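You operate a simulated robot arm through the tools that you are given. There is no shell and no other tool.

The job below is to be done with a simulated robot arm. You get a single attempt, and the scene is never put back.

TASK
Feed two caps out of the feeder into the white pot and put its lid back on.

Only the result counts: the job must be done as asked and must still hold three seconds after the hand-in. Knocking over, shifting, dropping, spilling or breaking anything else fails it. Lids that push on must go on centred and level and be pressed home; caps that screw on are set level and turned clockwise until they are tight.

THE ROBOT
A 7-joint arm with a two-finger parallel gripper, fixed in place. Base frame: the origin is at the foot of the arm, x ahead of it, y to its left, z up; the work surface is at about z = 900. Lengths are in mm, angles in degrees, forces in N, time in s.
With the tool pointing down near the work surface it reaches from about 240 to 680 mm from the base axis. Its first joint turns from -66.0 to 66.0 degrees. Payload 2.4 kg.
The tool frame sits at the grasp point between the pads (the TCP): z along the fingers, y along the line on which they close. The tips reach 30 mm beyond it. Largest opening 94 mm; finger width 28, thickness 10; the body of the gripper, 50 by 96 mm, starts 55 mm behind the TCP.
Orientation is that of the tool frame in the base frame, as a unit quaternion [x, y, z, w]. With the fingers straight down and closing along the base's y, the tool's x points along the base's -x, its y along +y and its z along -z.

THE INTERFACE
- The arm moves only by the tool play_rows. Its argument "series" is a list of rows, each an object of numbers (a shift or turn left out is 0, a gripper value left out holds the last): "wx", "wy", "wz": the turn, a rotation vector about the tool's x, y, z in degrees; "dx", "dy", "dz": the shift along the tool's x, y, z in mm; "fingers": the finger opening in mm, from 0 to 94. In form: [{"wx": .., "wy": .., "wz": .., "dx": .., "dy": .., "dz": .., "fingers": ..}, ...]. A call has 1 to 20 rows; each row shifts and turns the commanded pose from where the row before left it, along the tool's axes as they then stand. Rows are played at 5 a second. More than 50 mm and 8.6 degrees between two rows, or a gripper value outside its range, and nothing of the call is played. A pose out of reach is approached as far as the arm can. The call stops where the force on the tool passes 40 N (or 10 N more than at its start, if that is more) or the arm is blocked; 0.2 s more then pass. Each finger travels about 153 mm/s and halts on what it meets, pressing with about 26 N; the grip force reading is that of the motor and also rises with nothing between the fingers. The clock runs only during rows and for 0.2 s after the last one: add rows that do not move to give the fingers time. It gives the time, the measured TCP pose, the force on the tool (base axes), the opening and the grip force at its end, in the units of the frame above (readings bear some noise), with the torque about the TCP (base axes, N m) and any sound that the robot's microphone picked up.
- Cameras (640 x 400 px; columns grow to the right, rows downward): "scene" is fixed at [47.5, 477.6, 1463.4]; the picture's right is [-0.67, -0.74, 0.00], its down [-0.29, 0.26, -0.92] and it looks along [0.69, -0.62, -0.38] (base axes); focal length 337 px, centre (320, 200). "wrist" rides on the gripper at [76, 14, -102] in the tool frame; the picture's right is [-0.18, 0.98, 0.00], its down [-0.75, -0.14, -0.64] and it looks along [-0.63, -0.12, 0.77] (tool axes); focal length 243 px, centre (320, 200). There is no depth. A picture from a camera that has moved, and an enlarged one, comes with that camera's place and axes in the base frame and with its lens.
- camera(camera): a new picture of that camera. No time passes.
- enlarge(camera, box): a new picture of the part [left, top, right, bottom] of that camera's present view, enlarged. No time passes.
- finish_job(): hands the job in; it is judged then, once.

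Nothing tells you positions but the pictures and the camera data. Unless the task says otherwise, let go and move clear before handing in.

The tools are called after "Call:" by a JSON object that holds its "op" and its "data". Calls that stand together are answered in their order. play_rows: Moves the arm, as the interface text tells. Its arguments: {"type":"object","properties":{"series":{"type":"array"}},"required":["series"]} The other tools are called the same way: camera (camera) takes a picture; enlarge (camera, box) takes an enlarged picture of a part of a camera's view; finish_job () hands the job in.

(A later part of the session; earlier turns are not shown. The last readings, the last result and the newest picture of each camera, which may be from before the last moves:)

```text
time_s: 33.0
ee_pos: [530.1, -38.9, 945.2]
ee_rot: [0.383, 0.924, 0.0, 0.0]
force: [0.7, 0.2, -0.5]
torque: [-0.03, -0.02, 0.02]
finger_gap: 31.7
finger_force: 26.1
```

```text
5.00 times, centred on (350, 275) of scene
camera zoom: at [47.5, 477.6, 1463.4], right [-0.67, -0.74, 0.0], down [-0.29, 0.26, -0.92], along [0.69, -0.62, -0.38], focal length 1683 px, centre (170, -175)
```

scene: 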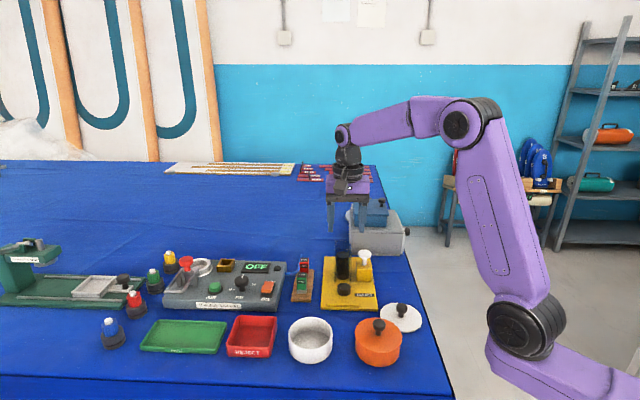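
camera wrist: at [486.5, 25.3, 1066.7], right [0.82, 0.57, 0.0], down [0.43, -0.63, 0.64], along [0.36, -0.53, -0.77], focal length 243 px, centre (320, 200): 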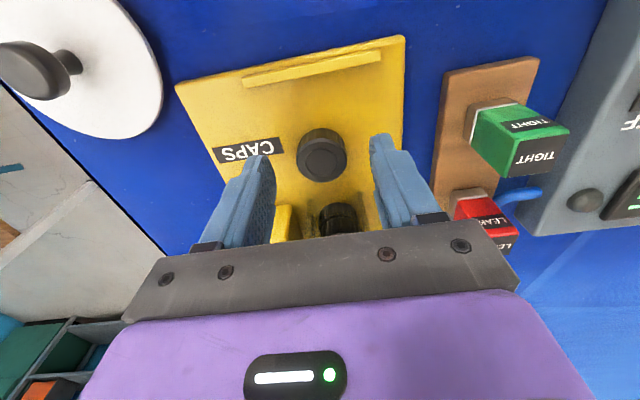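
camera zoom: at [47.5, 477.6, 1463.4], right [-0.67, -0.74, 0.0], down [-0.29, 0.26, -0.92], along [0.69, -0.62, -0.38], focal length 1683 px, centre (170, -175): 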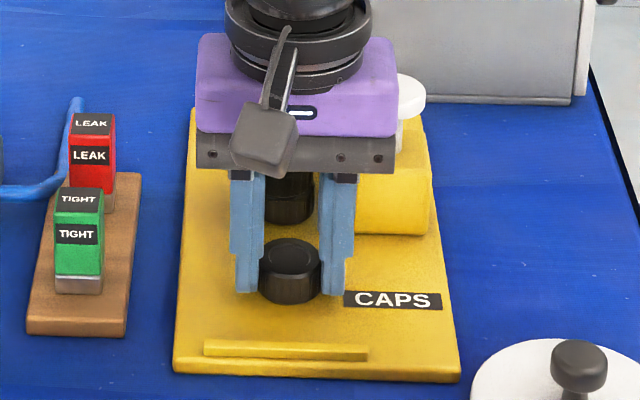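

The cap is gripped with the gap at 31.7 mm. I'll lift straight up and confirm it stays held.

Call:
{"op": "play_rows", "data": {"series": [{"dz": -3}, {"dz": -10}, {"dz": -25}, {"dz": -35}, {"dz": -35}, {"dz": -20}, {}]}}

Call:
{"op": "camera", "data": {"camera": "wrist"}}

Call:
{"op": "enlarge", "data": {"camera": "scene", "box": [290, 200, 410, 330]}}

```text
time_s: 34.6
ee_pos: [531.7, -37.9, 1073.3]
ee_rot: [0.382, 0.924, 0.0, 0.0]
force: [-1.3, -0.5, 0.4]
torque: [0.01, -0.02, 0.01]
finger_gap: 31.9
finger_force: 26.0
```

```text
taken
camera wrist: at [487.9, 25.6, 1175.6], right [0.82, 0.57, 0.0], down [0.43, -0.63, 0.64], along [0.36, -0.53, -0.77], focal length 243 px, centre (320, 200)
```

wrist: 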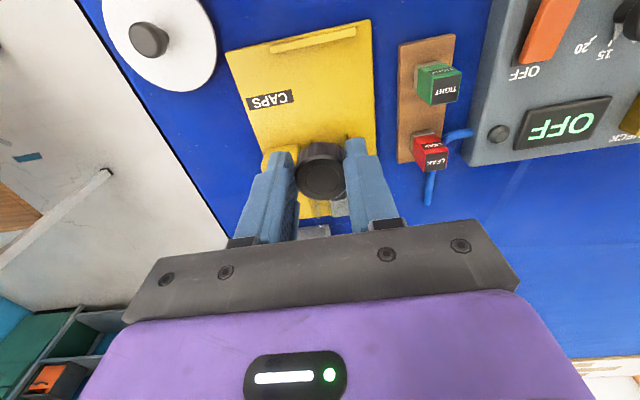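

```text
3.08 times, centred on (350, 265) of scene
camera zoom: at [47.5, 477.6, 1463.4], right [-0.67, -0.74, 0.0], down [-0.29, 0.26, -0.92], along [0.69, -0.62, -0.38], focal length 1036 px, centre (228, 0)
```

zoom: 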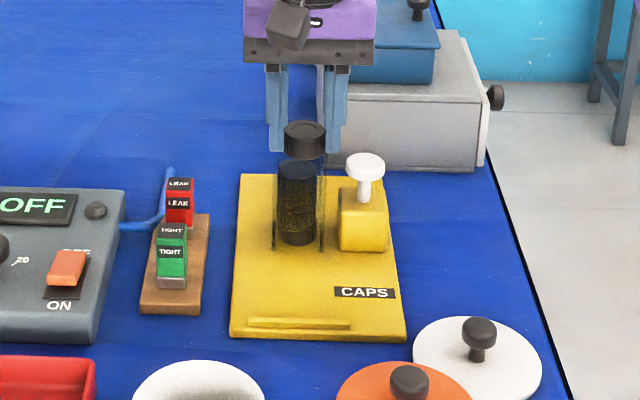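

The cap is held securely. I'll carry it at this height to above the white pot and look in.

Call:
{"op": "play_rows", "data": {"series": [{"dx": 40, "dy": 17}, {"dx": 41, "dy": 18}, {"dx": 41, "dy": 18}, {"dx": 40, "dy": 18}, {}]}}

Call:
{"op": "camera", "data": {"camera": "wrist"}}

Call:
{"op": "enlarge", "data": {"camera": "scene", "box": [250, 230, 390, 380]}}

```text
time_s: 35.8
ee_pos: [463.5, 125.3, 1071.6]
ee_rot: [0.383, 0.924, 0.0, 0.0]
force: [-0.4, 0.2, -0.1]
torque: [0.03, 0.0, 0.03]
finger_gap: 31.6
finger_force: 25.9
```

```text
taken
camera wrist: at [420.6, 189.6, 1174.0], right [0.83, 0.56, 0.0], down [0.43, -0.63, 0.64], along [0.36, -0.53, -0.77], focal length 243 px, centre (320, 200)
```

wrist: 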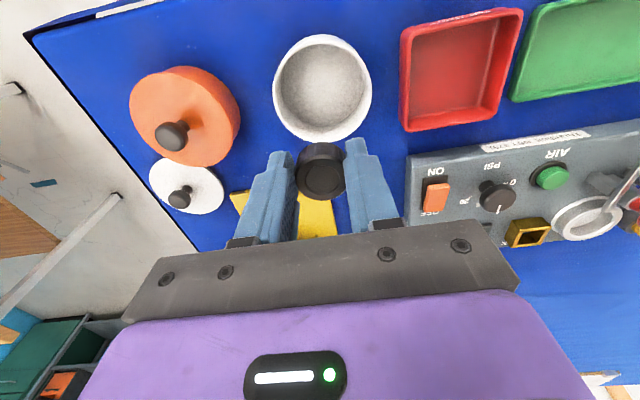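

```text
2.67 times, centred on (320, 305) of scene
camera zoom: at [47.5, 477.6, 1463.4], right [-0.67, -0.74, 0.0], down [-0.29, 0.26, -0.92], along [0.69, -0.62, -0.38], focal length 898 px, centre (320, -80)
```

zoom: 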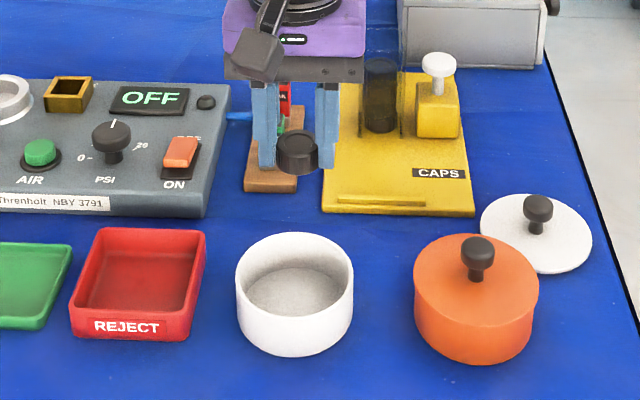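

The pot is just in front of the cap in view. I'll enlarge it to get the pot rim centre.

Call:
{"op": "enlarge", "data": {"camera": "wrist", "box": [250, 20, 390, 160]}}

Call:
{"op": "enlarge", "data": {"camera": "scene", "box": [275, 305, 345, 370]}}

```text
2.86 times, centred on (320, 90) of wrist
camera zoom: at [420.6, 189.6, 1174.0], right [0.83, 0.56, 0.0], down [0.43, -0.63, 0.64], along [0.36, -0.53, -0.77], focal length 693 px, centre (320, 514)
```

zoom: 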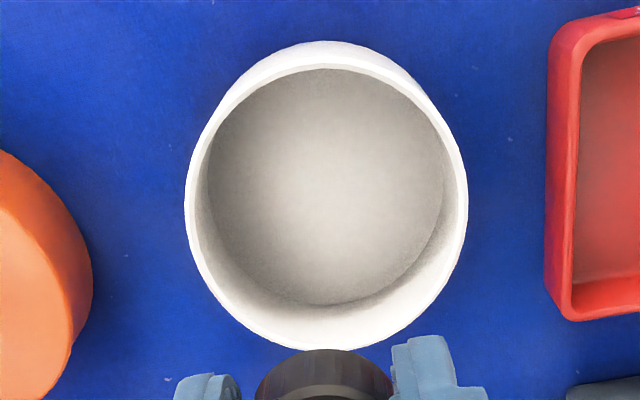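

```text
6.15 times, centred on (310, 338) of scene
camera zoom: at [47.5, 477.6, 1463.4], right [-0.67, -0.74, 0.0], down [-0.29, 0.26, -0.92], along [0.69, -0.62, -0.38], focal length 2072 px, centre (382, -646)
```

zoom: 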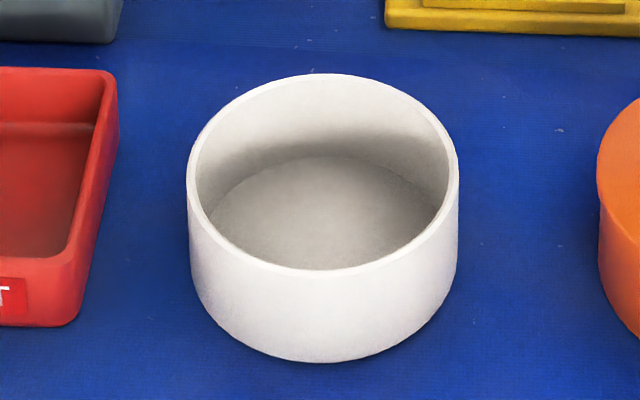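

The pot rim centre comes out at about (459, 134) with rim height near z 943 and an inner radius near 42 mm. I'll nudge 2.5 mm left, descend partway and check.

Call:
{"op": "play_rows", "data": {"series": [{"dy": 2.5, "dz": 20}, {"dz": 35}, {"dz": 30}, {"dz": 12}, {}]}}

Call:
{"op": "camera", "data": {"camera": "wrist"}}

Call:
{"op": "enlarge", "data": {"camera": "scene", "box": [265, 280, 355, 370]}}

```text
time_s: 37.0
ee_pos: [467.4, 125.7, 976.5]
ee_rot: [0.382, 0.924, 0.0, 0.0]
force: [0.3, 0.3, -0.3]
torque: [0.0, -0.01, 0.01]
finger_gap: 31.8
finger_force: 26.0
```

```text
taken
camera wrist: at [423.2, 190.5, 1077.9], right [0.82, 0.57, 0.0], down [0.43, -0.63, 0.64], along [0.36, -0.53, -0.77], focal length 243 px, centre (320, 200)
```

wrist: 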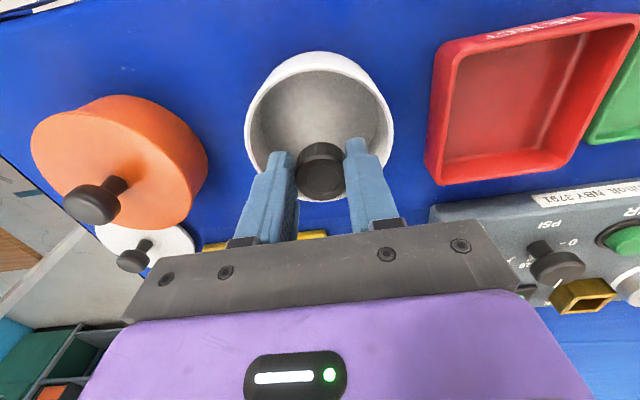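

```text
4.44 times, centred on (310, 325) of scene
camera zoom: at [47.5, 477.6, 1463.4], right [-0.67, -0.74, 0.0], down [-0.29, 0.26, -0.92], along [0.69, -0.62, -0.38], focal length 1496 px, centre (364, -356)
```

zoom: 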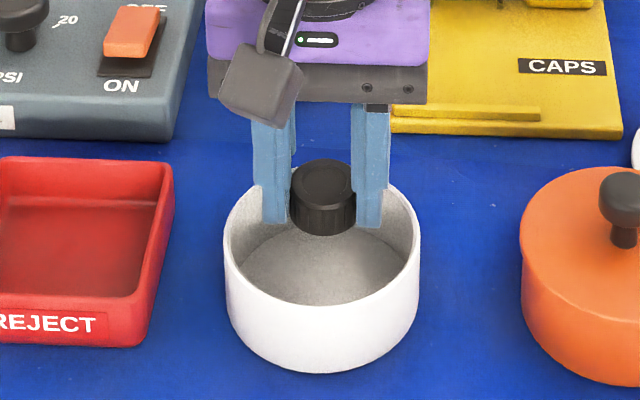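

The cap lines up about 18 mm toward the back of the pot, well inside the rim. I'll lower it into the pot close to the floor.

Call:
{"op": "play_rows", "data": {"series": [{"dx": -1.5, "dz": 10}, {"dz": 10}, {"dz": 8}, {"dz": 3}, {}]}}

Call:
{"op": "enlarge", "data": {"camera": "scene", "box": [265, 280, 355, 370]}}

Call:
{"op": "camera", "data": {"camera": "wrist"}}

```text
time_s: 38.2
ee_pos: [469.4, 126.1, 945.7]
ee_rot: [0.383, 0.924, 0.0, 0.0]
force: [0.7, 0.5, -0.2]
torque: [-0.02, -0.03, 0.03]
finger_gap: 31.7
finger_force: 25.9
```

```text
4.44 times, centred on (310, 325) of scene
camera zoom: at [47.5, 477.6, 1463.4], right [-0.67, -0.74, 0.0], down [-0.29, 0.26, -0.92], along [0.69, -0.62, -0.38], focal length 1496 px, centre (364, -356)
```

zoom: 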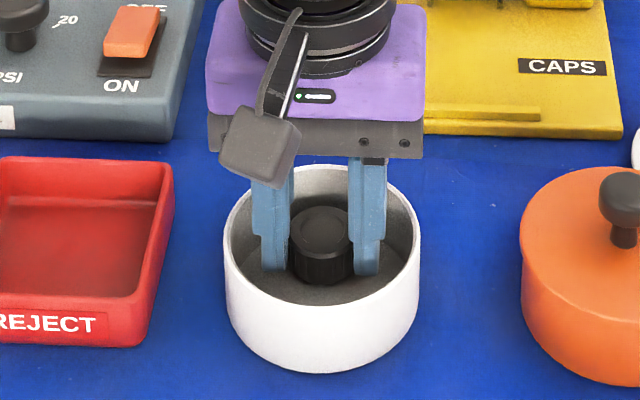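

```text
taken
camera wrist: at [425.1, 190.6, 1047.3], right [0.82, 0.57, 0.0], down [0.43, -0.63, 0.64], along [0.36, -0.53, -0.77], focal length 243 px, centre (320, 200)
```

wrist: 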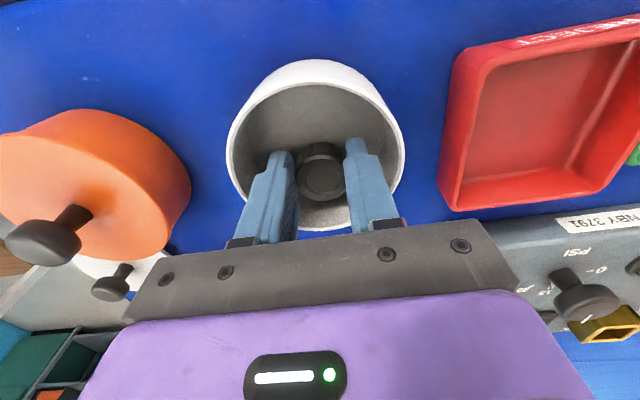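

The cap is down inside the pot. I'll lower by small steps to the floor.

Call:
{"op": "play_rows", "data": {"series": [{"dz": 2}, {"dz": 1.5}, {}]}}

```text
time_s: 39.0
ee_pos: [469.0, 126.2, 941.3]
ee_rot: [0.383, 0.924, 0.0, 0.0]
force: [-0.4, 0.6, 0.1]
torque: [-0.05, 0.01, 0.0]
finger_gap: 31.6
finger_force: 26.4
```

Call:
{"op": "play_rows", "data": {"series": [{"dz": 1}, {"dz": 1}, {}]}}

```text
time_s: 39.8
ee_pos: [468.2, 126.7, 939.9]
ee_rot: [0.382, 0.924, 0.0, 0.0]
force: [-0.8, 0.7, -0.2]
torque: [-0.01, 0.0, -0.05]
finger_gap: 31.6
finger_force: 26.2
```

There's no contact yet, but the cap can only be a millimetre or two above the floor. I'll open slightly to release it and retreat upward.

Call:
{"op": "play_rows", "data": {"series": [{"fingers": 34}, {"fingers": 37}, {}, {"dz": -5}, {"dz": -10}, {"dz": -20}, {"dz": -30}, {"dz": -40}, {}]}}

Call:
{"op": "camera", "data": {"camera": "wrist"}}

Call:
{"op": "enlarge", "data": {"camera": "scene", "box": [265, 280, 355, 370]}}

```text
time_s: 41.8
ee_pos: [470.3, 125.5, 1045.5]
ee_rot: [0.383, 0.924, 0.0, 0.0]
force: [-0.1, 0.4, -0.3]
torque: [0.02, 0.06, -0.02]
finger_gap: 37.0
finger_force: 0.1
```

```text
taken
camera wrist: at [425.8, 189.5, 1147.0], right [0.82, 0.57, 0.0], down [0.43, -0.63, 0.64], along [0.36, -0.53, -0.77], focal length 243 px, centre (320, 200)
```

wrist: 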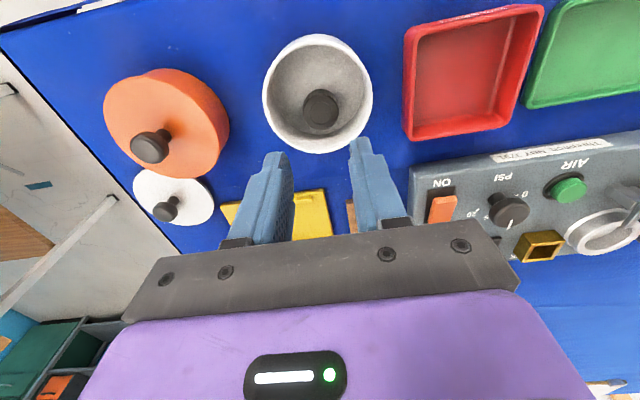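

```text
4.44 times, centred on (310, 325) of scene
camera zoom: at [47.5, 477.6, 1463.4], right [-0.67, -0.74, 0.0], down [-0.29, 0.26, -0.92], along [0.69, -0.62, -0.38], focal length 1496 px, centre (364, -356)
```

zoom: 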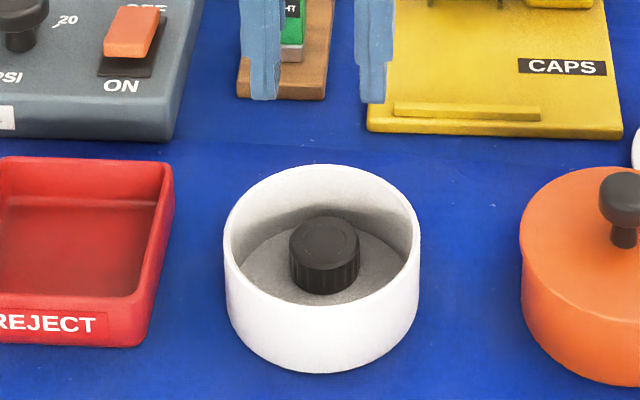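

Cap one stands upright in the pot toward the back wall, and the pot hasn't moved. I'll go back up and over to the plunger, yaw back for clearance, and close the fingers.

Call:
{"op": "play_rows", "data": {"series": [{"dz": -40}, {"dz": -35}, {"dx": -39, "dy": -21}, {"dx": -39, "dy": -21}, {"dx": -39, "dy": -21}, {"dx": -39, "dy": -21}, {"dx": -39, "dy": -21}, {"dx": -39.5, "dy": -21.5, "fingers": 20}, {"fingers": 0}, {}]}}

Call:
{"op": "play_rows", "data": {"series": [{"wz": -7.5}, {"wz": -7.5}, {"wz": -7.5}, {"wz": -7.5}, {"wz": -7.5}, {"wz": -7.5}, {"wz": -7.5}, {"wz": -7.5}, {"wz": -7.5}, {"wz": -7.5}, {"wz": -7.5}, {"wz": -7.5}, {}]}}

Call:
{"op": "camera", "data": {"camera": "wrist"}}

Call:
{"op": "enlarge", "data": {"camera": "scene", "box": [300, 200, 420, 310]}}

```text
time_s: 44.0
ee_pos: [544.0, -127.5, 1119.0]
ee_rot: [0.383, 0.924, 0.0, 0.001]
force: [-0.8, 0.1, 1.1]
torque: [0.02, 0.03, 0.01]
finger_gap: 0.0
finger_force: 25.9
```

```text
time_s: 46.8
ee_pos: [546.4, -127.3, 1118.7]
ee_rot: [-0.385, 0.923, 0.001, 0.0]
force: [0.0, 0.3, 0.6]
torque: [0.04, 0.0, 0.02]
finger_gap: 0.0
finger_force: 26.3
```

```text
taken
camera wrist: at [481.9, -172.9, 1221.4], right [-0.57, 0.82, 0.0], down [0.63, 0.43, 0.64], along [0.53, 0.36, -0.77], focal length 243 px, centre (320, 200)
```

wrist: 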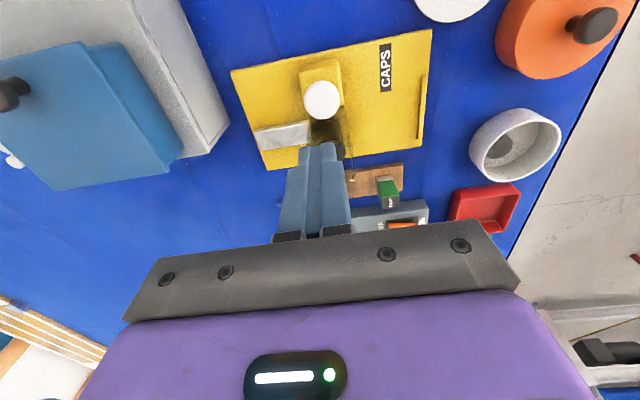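

```text
3.64 times, centred on (360, 255) of scene
camera zoom: at [47.5, 477.6, 1463.4], right [-0.67, -0.74, 0.0], down [-0.29, 0.26, -0.92], along [0.69, -0.62, -0.38], focal length 1224 px, centre (174, 0)
```

zoom: 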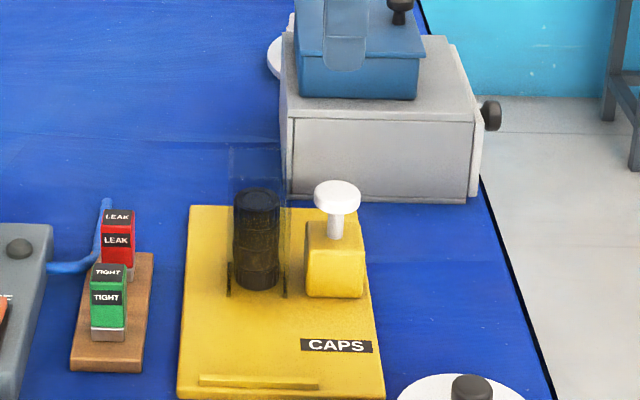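

The view matches the first approach exactly. I'll descend and press the same stroke, slowly, until the click.

Call:
{"op": "play_rows", "data": {"series": [{"dz": 30}, {"dz": 30}, {"dz": 25}, {"dz": 12}, {"dz": 4}, {"dz": 4}, {"dz": 3}, {"dz": 3}, {"dz": 3}, {"dz": 2}, {"dz": 2}, {"dz": 2}, {"dz": 2}, {"dz": 2}, {}]}}

Call:
{"op": "enlarge", "data": {"camera": "scene", "box": [300, 200, 420, 310]}}

```text
time_s: 50.0
ee_pos: [545.6, -129.3, 996.4]
ee_rot: [-0.382, 0.924, 0.001, -0.001]
force: [-2.9, 0.7, 6.4]
torque: [0.01, 0.1, 0.01]
finger_gap: 0.0
finger_force: 26.0
heard: click
```

```text
3.64 times, centred on (360, 255) of scene
camera zoom: at [47.4, 477.7, 1463.4], right [-0.67, -0.74, 0.0], down [-0.29, 0.26, -0.92], along [0.69, -0.62, -0.38], focal length 1224 px, centre (174, 0)
```

zoom: 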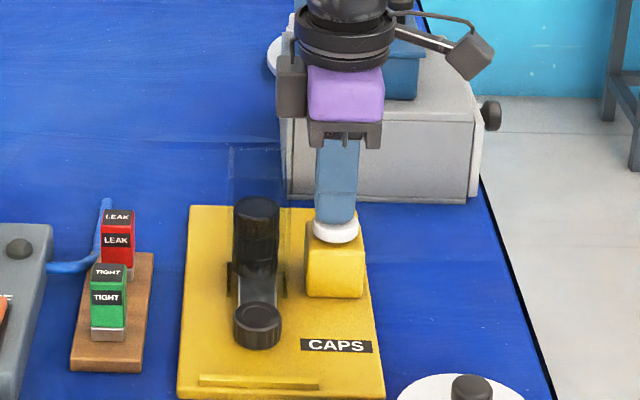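

The second cap is out and the click was heard again. I'll ease off slowly, rise, and head back over the cap with the 90° turn.

Call:
{"op": "play_rows", "data": {"series": [{"dz": -3}, {"dz": -3}, {"dz": -4}, {"dz": -4}, {"dz": -4}, {"dz": -6}, {"dz": -20}, {"dz": -40}, {"dz": -40}, {"dy": 38}, {"dy": 38}, {"dx": -27}, {"dx": -26, "fingers": 60}, {}]}}

Call:
{"op": "play_rows", "data": {"series": [{"wz": 7.5}, {"wz": 7.5}, {"wz": 7.5}, {"wz": 7.5}, {"wz": 7.5}, {"wz": 7.5}, {"wz": 7.5}, {"wz": 7.5}, {"wz": 7.5}, {"wz": 7.5}, {"wz": 7.5}, {"wz": 7.5}, {}]}}

Call:
{"op": "enlarge", "data": {"camera": "wrist", "box": [240, 20, 400, 200]}}

Call:
{"op": "enlarge", "data": {"camera": "scene", "box": [310, 235, 390, 315]}}

```text
time_s: 53.0
ee_pos: [529.1, -37.9, 1118.4]
ee_rot: [-0.383, 0.924, 0.0, 0.0]
force: [-0.3, 0.2, 0.0]
torque: [0.02, -0.01, -0.01]
finger_gap: 59.9
finger_force: 0.1
```

```text
time_s: 55.8
ee_pos: [529.9, -38.0, 1119.3]
ee_rot: [0.384, 0.923, 0.001, 0.0]
force: [-0.8, -0.3, -0.4]
torque: [-0.03, 0.0, 0.0]
finger_gap: 60.0
finger_force: 0.2
```

```text
2.22 times, centred on (320, 110) of wrist
camera zoom: at [485.4, 26.7, 1221.4], right [0.83, 0.56, 0.0], down [0.43, -0.63, 0.64], along [0.36, -0.53, -0.77], focal length 539 px, centre (320, 400)
```

zoom: 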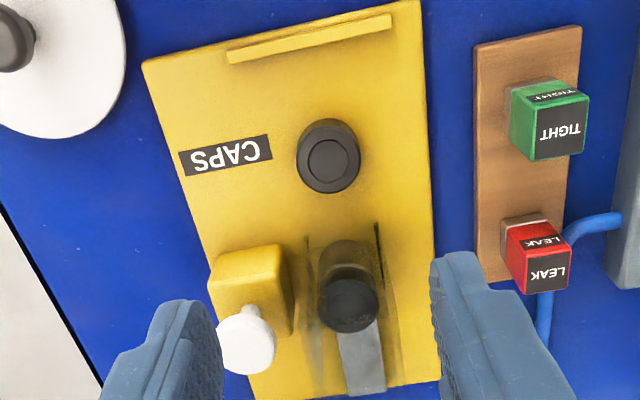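

```text
5.00 times, centred on (350, 275) of scene
camera zoom: at [47.5, 477.6, 1463.4], right [-0.67, -0.74, 0.0], down [-0.29, 0.26, -0.92], along [0.69, -0.62, -0.38], focal length 1683 px, centre (170, -175)
```

zoom: 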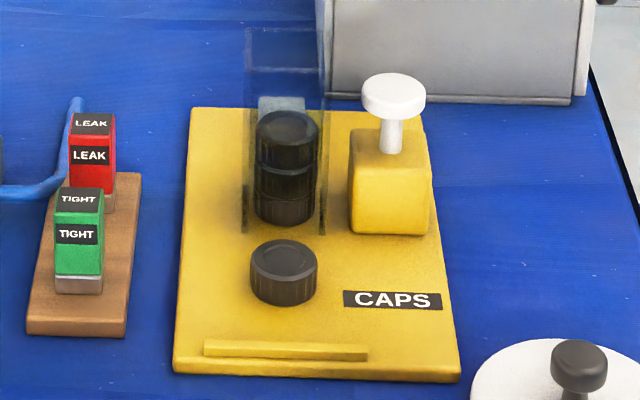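

The second cap sits about 3 mm further left than the first. I'll grip this one nearly centred and slightly toward its front, so it can go to the front side of the pot. I'll shift and descend partway.

Call:
{"op": "play_rows", "data": {"series": [{"dx": -12.5, "dy": 3.3, "dz": 30}, {"dz": 40}, {"dz": 40}, {"dz": 30}, {"dz": 15}, {}]}}

Call:
{"op": "camera", "data": {"camera": "wrist"}}

Call:
{"op": "enlarge", "data": {"camera": "scene", "box": [310, 215, 400, 315]}}

```text
time_s: 57.2
ee_pos: [541.6, -44.7, 963.0]
ee_rot: [0.383, 0.924, 0.0, 0.0]
force: [0.2, 0.1, 0.7]
torque: [0.02, -0.01, -0.01]
finger_gap: 60.1
finger_force: 0.0
```

```text
taken
camera wrist: at [497.4, 20.2, 1065.8], right [0.82, 0.57, 0.0], down [0.43, -0.63, 0.64], along [0.36, -0.53, -0.77], focal length 243 px, centre (320, 200)
```

wrist: 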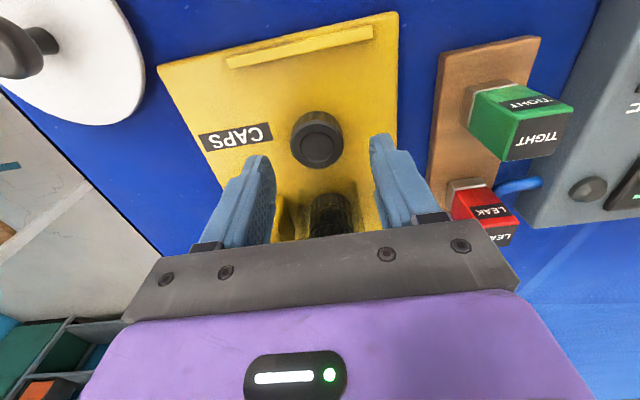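

```text
4.00 times, centred on (355, 265) of scene
camera zoom: at [47.5, 477.6, 1463.4], right [-0.67, -0.74, 0.0], down [-0.29, 0.26, -0.92], along [0.69, -0.62, -0.38], focal length 1346 px, centre (180, -60)
```

zoom: 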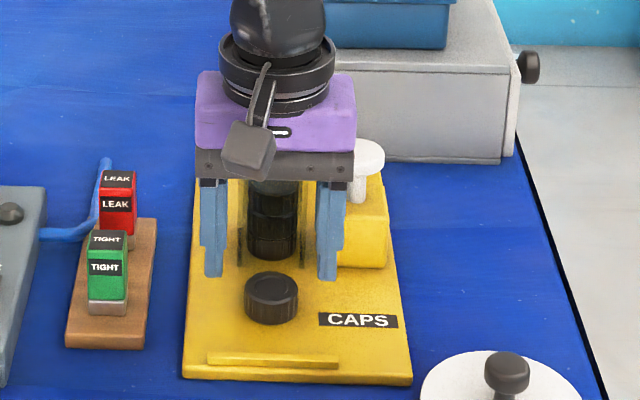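

The cap is centred between the fingers in both views, with the magazine clear behind. I'll lower to grasp height and close.

Call:
{"op": "play_rows", "data": {"series": [{"dy": -0.5, "dz": 10}, {"dz": 10}, {}, {"fingers": 45}, {"fingers": 38}, {"fingers": 30}, {"fingers": 25}, {}, {}]}}

Call:
{"op": "enlarge", "data": {"camera": "scene", "box": [310, 215, 400, 315]}}

```text
time_s: 57.8
ee_pos: [541.4, -44.6, 951.7]
ee_rot: [0.383, 0.924, 0.001, 0.006]
force: [-0.9, -0.2, 6.8]
torque: [-0.32, -0.18, -0.01]
finger_gap: 59.8
finger_force: 0.0
stopped in row 3: the force on the tool passed its limit at 55 N (the readings are from after the stop); the commanded pose is now the measured one
```

```text
4.00 times, centred on (355, 265) of scene
camera zoom: at [47.4, 477.6, 1463.4], right [-0.67, -0.74, 0.0], down [-0.29, 0.26, -0.92], along [0.69, -0.62, -0.38], focal length 1346 px, centre (180, -60)
```

zoom: 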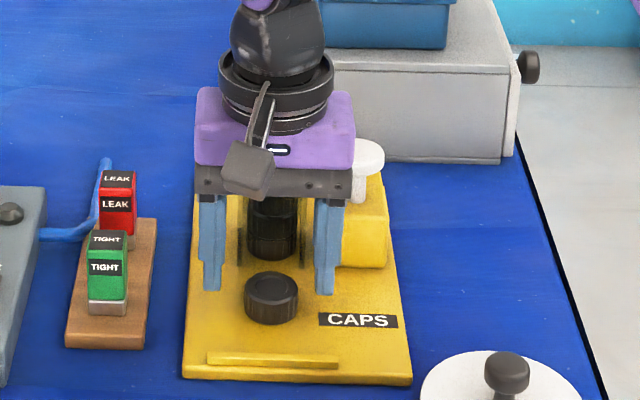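

The downward motion stopped on contact. The torque puts it about 50 mm behind the tool axis, so the wrist must have met the magazine's top edge because this TCP is further in than last time. I'll back straight up and check that nothing shifted.

Call:
{"op": "play_rows", "data": {"series": [{"dz": -5}, {"dz": -15}, {"dz": -30}, {"dz": -40}, {}]}}

Call:
{"op": "camera", "data": {"camera": "wrist"}}

Call:
{"op": "enlarge", "data": {"camera": "scene", "box": [310, 235, 390, 315]}}

```text
time_s: 59.0
ee_pos: [540.6, -44.8, 1041.0]
ee_rot: [0.384, 0.923, 0.001, 0.005]
force: [-0.4, 0.3, 1.1]
torque: [0.02, 0.02, 0.0]
finger_gap: 60.1
finger_force: 0.1
```

```text
taken
camera wrist: at [496.2, 19.0, 1142.4], right [0.83, 0.56, 0.01], down [0.43, -0.63, 0.65], along [0.37, -0.53, -0.76], focal length 243 px, centre (320, 200)
```

wrist: 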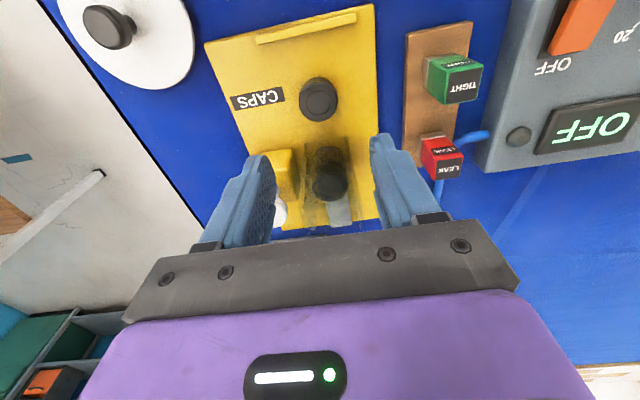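

```text
5.00 times, centred on (350, 275) of scene
camera zoom: at [47.5, 477.6, 1463.4], right [-0.67, -0.74, 0.0], down [-0.29, 0.26, -0.92], along [0.69, -0.62, -0.38], focal length 1683 px, centre (170, -175)
```

zoom: 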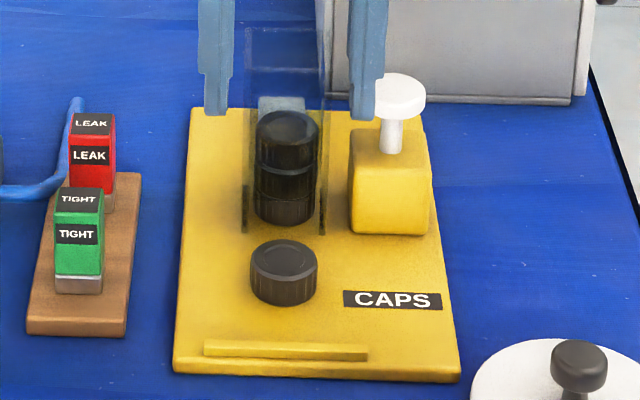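

The feeder and cap are exactly where they were, so no harm was done. I'll level the tool again (it took up about 0.6° of tilt) and pull the TCP back toward the front, where the first grasp cleared the magazine.

Call:
{"op": "play_rows", "data": {"series": [{"dz": -40}, {"wx": 0.32, "wy": 0.49}, {"dx": 14}, {}, {}]}}

Call:
{"op": "play_rows", "data": {"series": [{}]}}

Call:
{"op": "enlarge", "data": {"camera": "wrist", "box": [240, 20, 400, 200]}}

```text
time_s: 60.2
ee_pos: [530.8, -34.0, 1080.4]
ee_rot: [0.383, 0.924, 0.0, 0.0]
force: [-0.5, -0.7, 0.2]
torque: [0.02, 0.0, -0.01]
finger_gap: 60.1
finger_force: 0.1
```

```text
time_s: 60.6
ee_pos: [530.8, -32.6, 1080.3]
ee_rot: [0.384, 0.923, 0.0, 0.0]
force: [-1.1, -0.2, 0.1]
torque: [0.0, 0.0, 0.01]
finger_gap: 60.0
finger_force: 0.1
```

```text
2.22 times, centred on (320, 110) of wrist
camera zoom: at [487.1, 29.7, 1183.2], right [0.83, 0.56, 0.0], down [0.43, -0.63, 0.64], along [0.36, -0.53, -0.77], focal length 539 px, centre (320, 400)
```

zoom: 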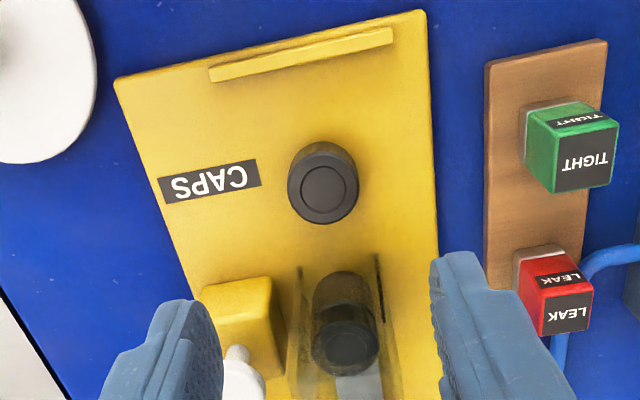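

The tool is level again and the cap sits centred, 11 mm beyond the TCP, as in the first grasp. I'll descend at this more forward position and grip it.

Call:
{"op": "play_rows", "data": {"series": [{"dx": -1.5, "dz": 35}, {"dz": 40}, {"dz": 30}, {"dz": 10}, {"dz": 5}, {"dz": 5}, {"dz": 5}, {"dz": 5}, {}]}}

Call:
{"op": "enlarge", "data": {"camera": "scene", "box": [310, 235, 390, 315]}}

```text
time_s: 62.6
ee_pos: [531.0, -35.6, 947.0]
ee_rot: [0.384, 0.924, 0.0, 0.0]
force: [0.4, -0.7, -0.1]
torque: [-0.03, -0.03, -0.02]
finger_gap: 60.1
finger_force: 0.1
```

```text
5.00 times, centred on (350, 275) of scene
camera zoom: at [47.5, 477.6, 1463.4], right [-0.67, -0.74, 0.0], down [-0.29, 0.26, -0.92], along [0.69, -0.62, -0.38], focal length 1683 px, centre (170, -175)
```

zoom: 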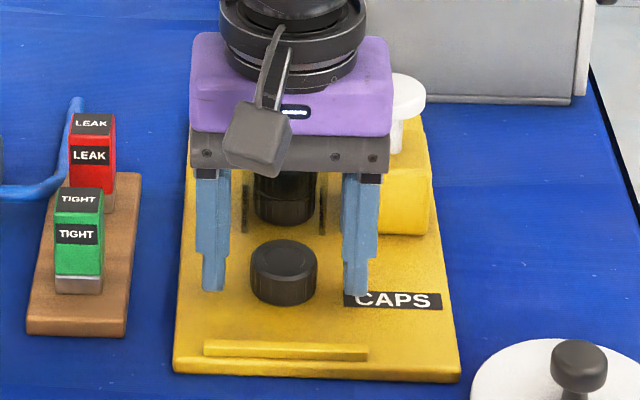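

It came down without contact and the cap is between the fingertips. I'll close on it.

Call:
{"op": "play_rows", "data": {"series": [{"dz": 1, "fingers": 45}, {"fingers": 38}, {"fingers": 30}, {"fingers": 25}, {}, {}]}}

```text
time_s: 64.0
ee_pos: [532.0, -35.3, 944.8]
ee_rot: [0.382, 0.924, 0.001, 0.0]
force: [0.5, -0.4, 0.2]
torque: [0.0, 0.02, 0.01]
finger_gap: 31.8
finger_force: 26.0
```

The cap is gripped. I'll shift it 20 mm toward the front of the feeder plate, set it down and re-grip it from the other side, so it can go to the opposite side of the pot.

Call:
{"op": "play_rows", "data": {"series": [{"dz": -2}, {"dx": 10}, {"dx": 10}, {"dz": 1.5}, {}, {"fingers": 36}, {"fingers": 44}, {"fingers": 50}, {}, {"dx": -6}, {"dx": -7}, {"dx": -6}, {}]}}

Call:
{"op": "camera", "data": {"camera": "wrist"}}

Call:
{"op": "enlarge", "data": {"camera": "scene", "box": [310, 235, 390, 315]}}

```text
time_s: 66.8
ee_pos: [530.6, -35.6, 946.6]
ee_rot: [0.382, 0.924, 0.0, 0.001]
force: [0.0, 0.2, 0.1]
torque: [-0.04, -0.03, 0.03]
finger_gap: 49.9
finger_force: 0.0
```

```text
taken
camera wrist: at [487.9, 29.0, 1047.4], right [0.83, 0.56, 0.0], down [0.43, -0.63, 0.64], along [0.36, -0.53, -0.77], focal length 243 px, centre (320, 200)
```

wrist: 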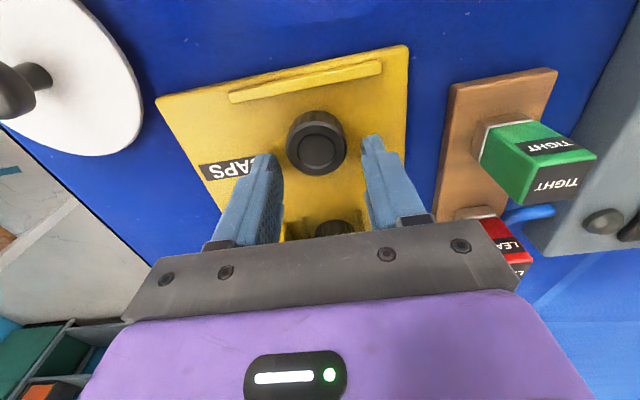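

```text
5.00 times, centred on (350, 275) of scene
camera zoom: at [47.5, 477.6, 1463.4], right [-0.67, -0.74, 0.0], down [-0.29, 0.26, -0.92], along [0.69, -0.62, -0.38], focal length 1683 px, centre (170, -175)
```

zoom: 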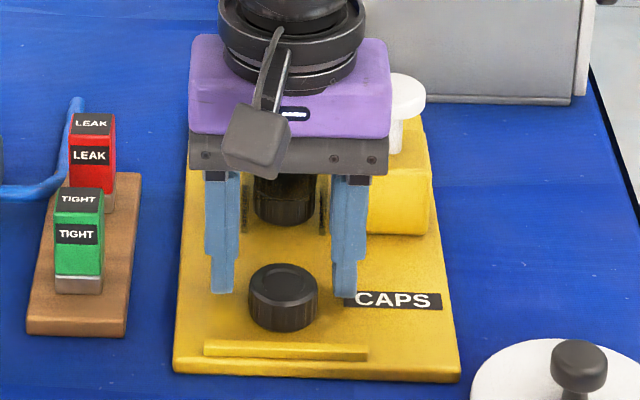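

The cap stands where expected, now about 9 mm to the front of the TCP. I'll grip it here and lift.

Call:
{"op": "play_rows", "data": {"series": [{"dz": 0.7, "fingers": 42}, {"fingers": 36}, {"fingers": 30}, {"fingers": 25}, {}, {}, {"dz": -3}, {"dz": -10}, {"dz": -25}, {"dz": -35}, {"dz": -35}, {"dz": -20}, {}]}}

Call:
{"op": "camera", "data": {"camera": "wrist"}}

Call:
{"op": "enlarge", "data": {"camera": "scene", "box": [290, 200, 410, 330]}}

```text
time_s: 69.6
ee_pos: [531.0, -34.2, 1072.7]
ee_rot: [0.383, 0.924, 0.0, 0.0]
force: [0.0, -0.2, -0.8]
torque: [-0.01, 0.03, 0.02]
finger_gap: 32.0
finger_force: 25.9
```

```text
taken
camera wrist: at [487.6, 29.5, 1175.1], right [0.83, 0.56, 0.0], down [0.43, -0.63, 0.64], along [0.36, -0.53, -0.77], focal length 243 px, centre (320, 200)
```

wrist: 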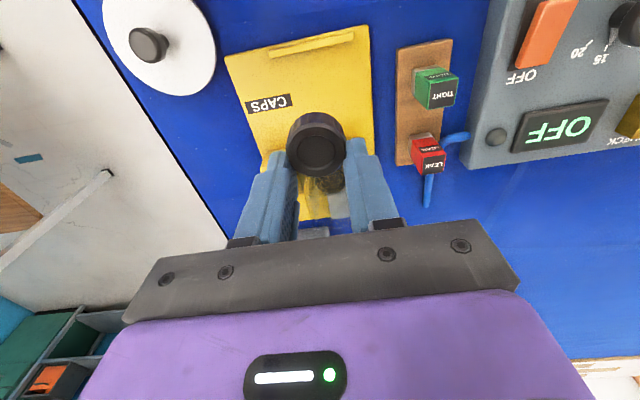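

```text
3.08 times, centred on (350, 265) of scene
camera zoom: at [47.5, 477.6, 1463.4], right [-0.67, -0.74, 0.0], down [-0.29, 0.26, -0.92], along [0.69, -0.62, -0.38], focal length 1036 px, centre (228, 0)
```

zoom: 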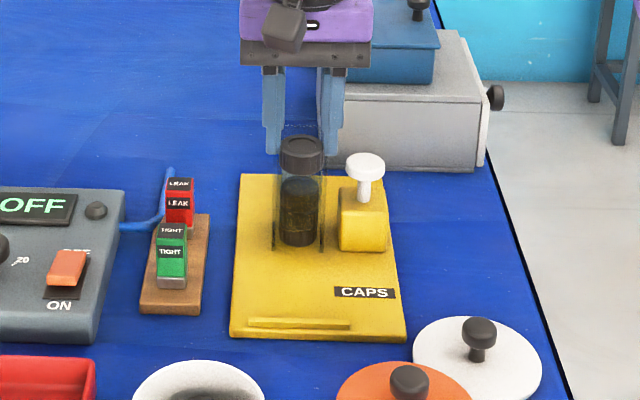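

The second cap is held well. I'll carry it above the white pot, aiming for the front half.

Call:
{"op": "play_rows", "data": {"series": [{"dx": 35, "dy": 14}, {"dx": 36, "dy": 14}, {"dx": 36, "dy": 14}, {"dx": 35, "dy": 14}, {"dx": 35, "dy": 14}, {}]}}

Call:
{"op": "camera", "data": {"camera": "wrist"}}

Call:
{"op": "enlarge", "data": {"camera": "wrist", "box": [250, 20, 390, 160]}}

Call:
{"op": "enlarge", "data": {"camera": "scene", "box": [265, 260, 355, 370]}}

```text
time_s: 71.0
ee_pos: [456.7, 141.0, 1074.0]
ee_rot: [0.384, 0.923, 0.0, 0.001]
force: [0.6, -0.1, -0.3]
torque: [0.01, 0.02, 0.0]
finger_gap: 31.6
finger_force: 26.6
```

```text
taken
camera wrist: at [413.2, 204.8, 1175.5], right [0.83, 0.56, 0.0], down [0.43, -0.63, 0.64], along [0.36, -0.53, -0.77], focal length 243 px, centre (320, 200)
```

wrist: 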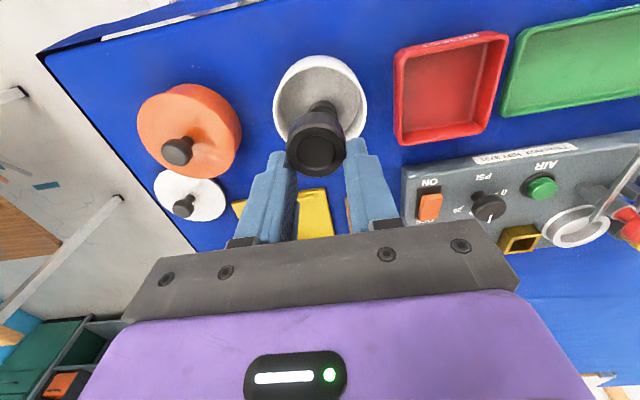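

```text
2.86 times, centred on (320, 90) of wrist
camera zoom: at [413.2, 204.8, 1175.5], right [0.83, 0.56, 0.0], down [0.43, -0.63, 0.64], along [0.36, -0.53, -0.77], focal length 693 px, centre (320, 514)
```

zoom: 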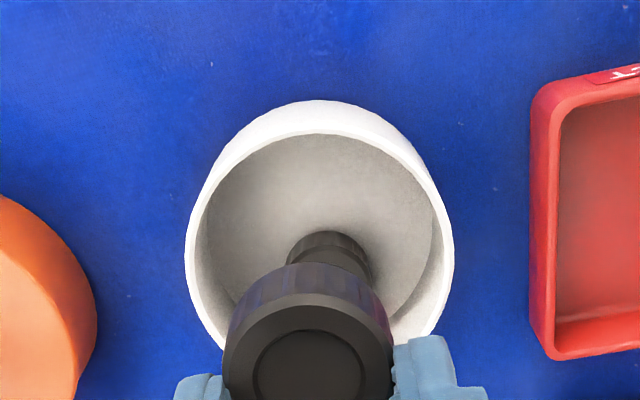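

```text
3.64 times, centred on (310, 315) of scene
camera zoom: at [47.5, 477.6, 1463.4], right [-0.67, -0.74, 0.0], down [-0.29, 0.26, -0.92], along [0.69, -0.62, -0.38], focal length 1224 px, centre (356, -218)
```

zoom: 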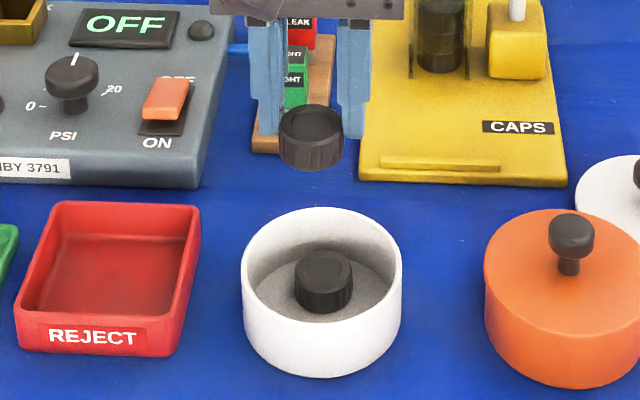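

Geometry agrees across the views: cap one is about 20 mm behind the pot centre and this one will sit about 18 mm in front. I'll correct 2.5 mm sideways and descend to just above the rim.

Call:
{"op": "play_rows", "data": {"series": [{"dy": -2.5, "dz": 20}, {"dz": 35}, {"dz": 30}, {"dz": 10}, {}]}}

Call:
{"op": "camera", "data": {"camera": "wrist"}}

Call:
{"op": "enlarge", "data": {"camera": "scene", "box": [265, 280, 355, 370]}}

```text
time_s: 72.2
ee_pos: [454.8, 138.4, 978.4]
ee_rot: [0.384, 0.923, -0.001, 0.0]
force: [-0.1, -0.1, 0.3]
torque: [0.04, 0.01, 0.01]
finger_gap: 31.4
finger_force: 26.4
```

```text
taken
camera wrist: at [410.9, 202.4, 1079.9], right [0.83, 0.56, 0.0], down [0.43, -0.63, 0.64], along [0.36, -0.53, -0.77], focal length 243 px, centre (320, 200)
```

wrist: 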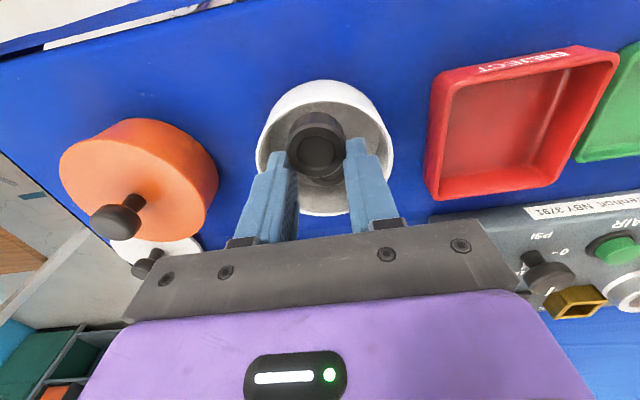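

```text
4.44 times, centred on (310, 325) of scene
camera zoom: at [47.5, 477.6, 1463.4], right [-0.67, -0.74, 0.0], down [-0.29, 0.26, -0.92], along [0.69, -0.62, -0.38], focal length 1496 px, centre (364, -356)
```

zoom: 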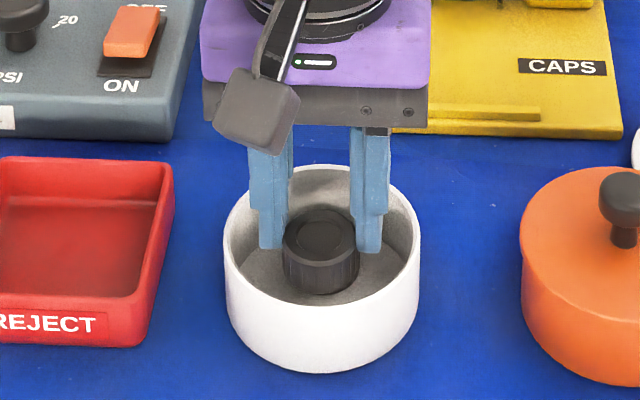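

Everything lines up: the cap is inside the front half, with the fingers clear of the rim and of cap one. I'll nudge 1.5 mm back and lower it in.

Call:
{"op": "play_rows", "data": {"series": [{"dx": -1.5, "dy": 0.5, "dz": 10}, {"dz": 10}, {"dz": 8}, {"dz": 5}, {}]}}

Call:
{"op": "enlarge", "data": {"camera": "scene", "box": [265, 280, 355, 370]}}

Call:
{"op": "camera", "data": {"camera": "wrist"}}

```text
time_s: 73.4
ee_pos: [456.2, 138.5, 945.2]
ee_rot: [0.384, 0.923, 0.001, 0.001]
force: [0.7, -0.3, 0.3]
torque: [-0.01, 0.01, -0.01]
finger_gap: 31.7
finger_force: 26.3
```

```text
4.44 times, centred on (310, 325) of scene
camera zoom: at [47.5, 477.6, 1463.4], right [-0.67, -0.74, 0.0], down [-0.29, 0.26, -0.92], along [0.69, -0.62, -0.38], focal length 1496 px, centre (364, -356)
```

zoom: 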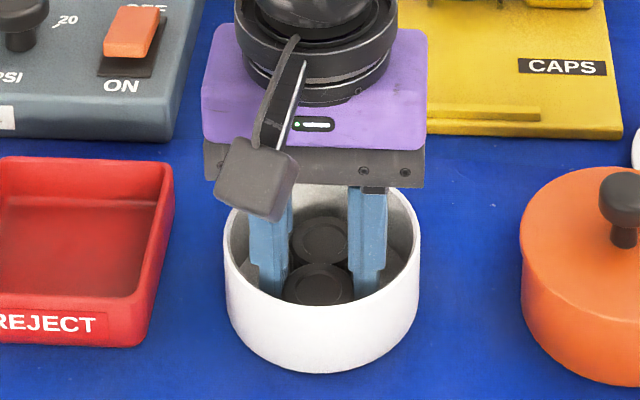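

```text
taken
camera wrist: at [412.2, 202.5, 1047.0], right [0.83, 0.56, 0.0], down [0.43, -0.63, 0.64], along [0.36, -0.53, -0.77], focal length 243 px, centre (320, 200)
```

wrist: 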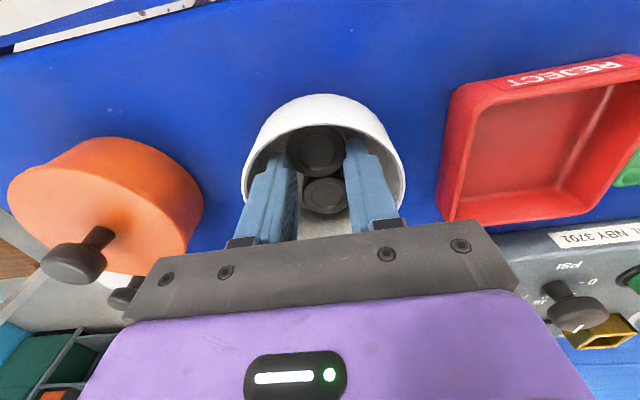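

Both caps sit side by side with no contact. I'll lower the last few millimetres.

Call:
{"op": "play_rows", "data": {"series": [{"dz": 2}, {"dz": 1.5}, {"dz": 1}, {}]}}

```text
time_s: 74.4
ee_pos: [455.9, 137.8, 940.6]
ee_rot: [0.384, 0.923, 0.0, 0.0]
force: [0.4, 0.3, -0.2]
torque: [0.0, 0.0, -0.02]
finger_gap: 31.6
finger_force: 26.1
```

I'm about a millimetre above the floor with no contact force. I'll open slightly to release, then rise straight up.

Call:
{"op": "play_rows", "data": {"series": [{"dz": 1}, {"fingers": 34}, {"fingers": 37}, {}, {"dz": -5}, {"dz": -10}, {"dz": -20}, {"dz": -30}, {"dz": -40}, {}]}}

Call:
{"op": "camera", "data": {"camera": "wrist"}}

Call:
{"op": "enlarge", "data": {"camera": "scene", "box": [265, 280, 355, 370]}}

```text
time_s: 76.6
ee_pos: [455.9, 139.2, 1043.4]
ee_rot: [0.384, 0.923, 0.0, -0.001]
force: [0.2, -0.5, 0.2]
torque: [0.02, -0.03, -0.02]
finger_gap: 36.9
finger_force: 0.0
```

```text
taken
camera wrist: at [413.0, 202.7, 1146.5], right [0.83, 0.56, 0.0], down [0.43, -0.63, 0.64], along [0.36, -0.53, -0.77], focal length 243 px, centre (320, 200)
```

wrist: 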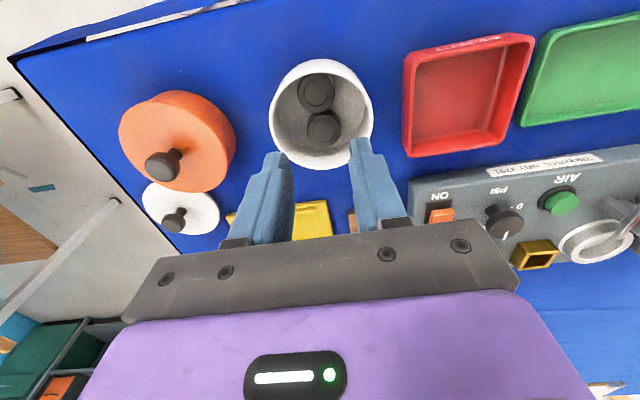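

```text
4.44 times, centred on (310, 325) of scene
camera zoom: at [47.5, 477.6, 1463.4], right [-0.67, -0.74, 0.0], down [-0.29, 0.26, -0.92], along [0.69, -0.62, -0.38], focal length 1496 px, centre (364, -356)
```

zoom: 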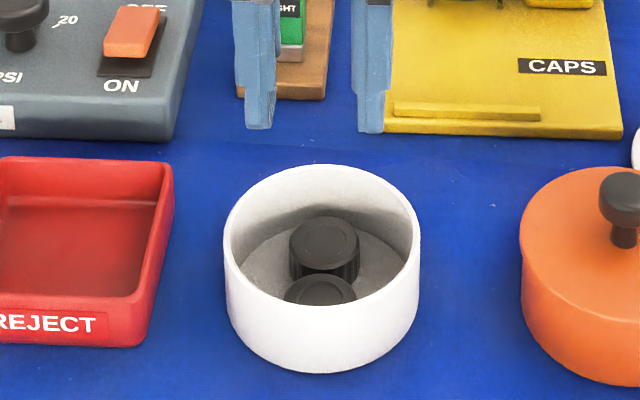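

Both caps are lying flat, side by side in the pot, and the pot hasn't moved. Next I'll turn back to the original yaw and return above the lid.

Call:
{"op": "play_rows", "data": {"series": [{"dz": -37}, {"wz": -7.5}, {"wz": -7.5}, {"wz": -7.5}, {"wz": -7.5}, {"wz": -7.5}, {"wz": -7.5}, {"dx": 13, "dy": -36, "fingers": 50}, {"dx": 13, "dy": -36}, {"dx": 13, "dy": -36}, {"dx": 13, "dy": -36}, {"dx": 13, "dy": -37}, {"dx": 13, "dy": -37}, {}]}}

Call:
{"op": "camera", "data": {"camera": "wrist"}}

Call:
{"op": "play_rows", "data": {"series": [{}]}}

Call:
{"op": "play_rows", "data": {"series": [{}]}}

```text
time_s: 79.6
ee_pos: [376.2, -78.9, 1079.4]
ee_rot: [0.001, 1.0, -0.001, -0.002]
force: [0.1, 0.0, 0.6]
torque: [0.0, 0.0, 0.0]
finger_gap: 49.9
finger_force: 0.1
```

```text
taken
camera wrist: at [300.7, -65.8, 1181.3], right [0.18, 0.98, 0.0], down [0.75, -0.14, 0.64], along [0.63, -0.12, -0.77], focal length 243 px, centre (320, 200)
```

wrist: 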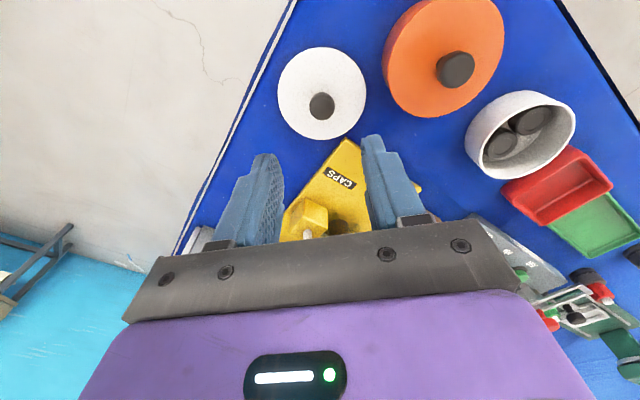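

```text
time_s: 80.0
ee_pos: [378.1, -79.9, 1078.6]
ee_rot: [0.001, 1.0, 0.0, 0.0]
force: [0.0, -0.4, -0.3]
torque: [-0.03, -0.01, 0.03]
finger_gap: 50.2
finger_force: 0.1
```

```text
time_s: 80.4
ee_pos: [377.2, -79.5, 1079.1]
ee_rot: [0.001, 1.0, 0.0, 0.0]
force: [0.1, -0.1, 0.0]
torque: [-0.04, 0.0, 0.03]
finger_gap: 50.0
finger_force: 0.0
```

The lid is just ahead of the fingers. I'll enlarge to check knob alignment before descending.

Call:
{"op": "enlarge", "data": {"camera": "wrist", "box": [260, 30, 390, 150]}}

Call:
{"op": "enlarge", "data": {"camera": "scene", "box": [360, 230, 450, 340]}}

```text
3.33 times, centred on (325, 90) of wrist
camera zoom: at [301.0, -65.3, 1181.4], right [0.18, 0.98, 0.0], down [0.75, -0.14, 0.64], along [0.63, -0.12, -0.77], focal length 809 px, centre (303, 567)
```

zoom: 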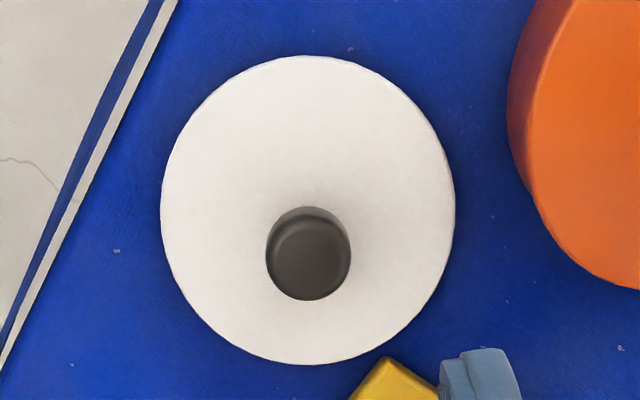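

```text
3.64 times, centred on (405, 285) of scene
camera zoom: at [47.5, 477.6, 1463.4], right [-0.67, -0.74, 0.0], down [-0.29, 0.26, -0.92], along [0.69, -0.62, -0.38], focal length 1224 px, centre (11, -109)
```

zoom: 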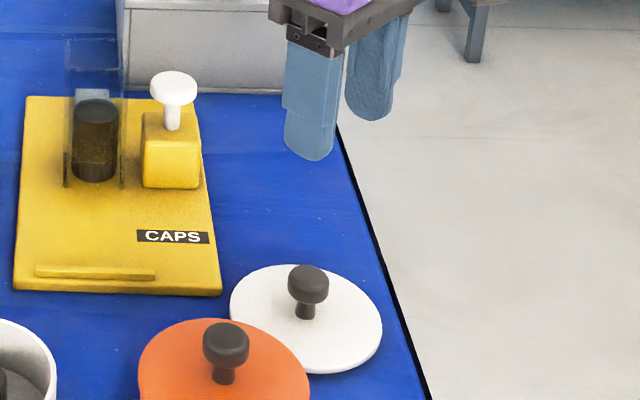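

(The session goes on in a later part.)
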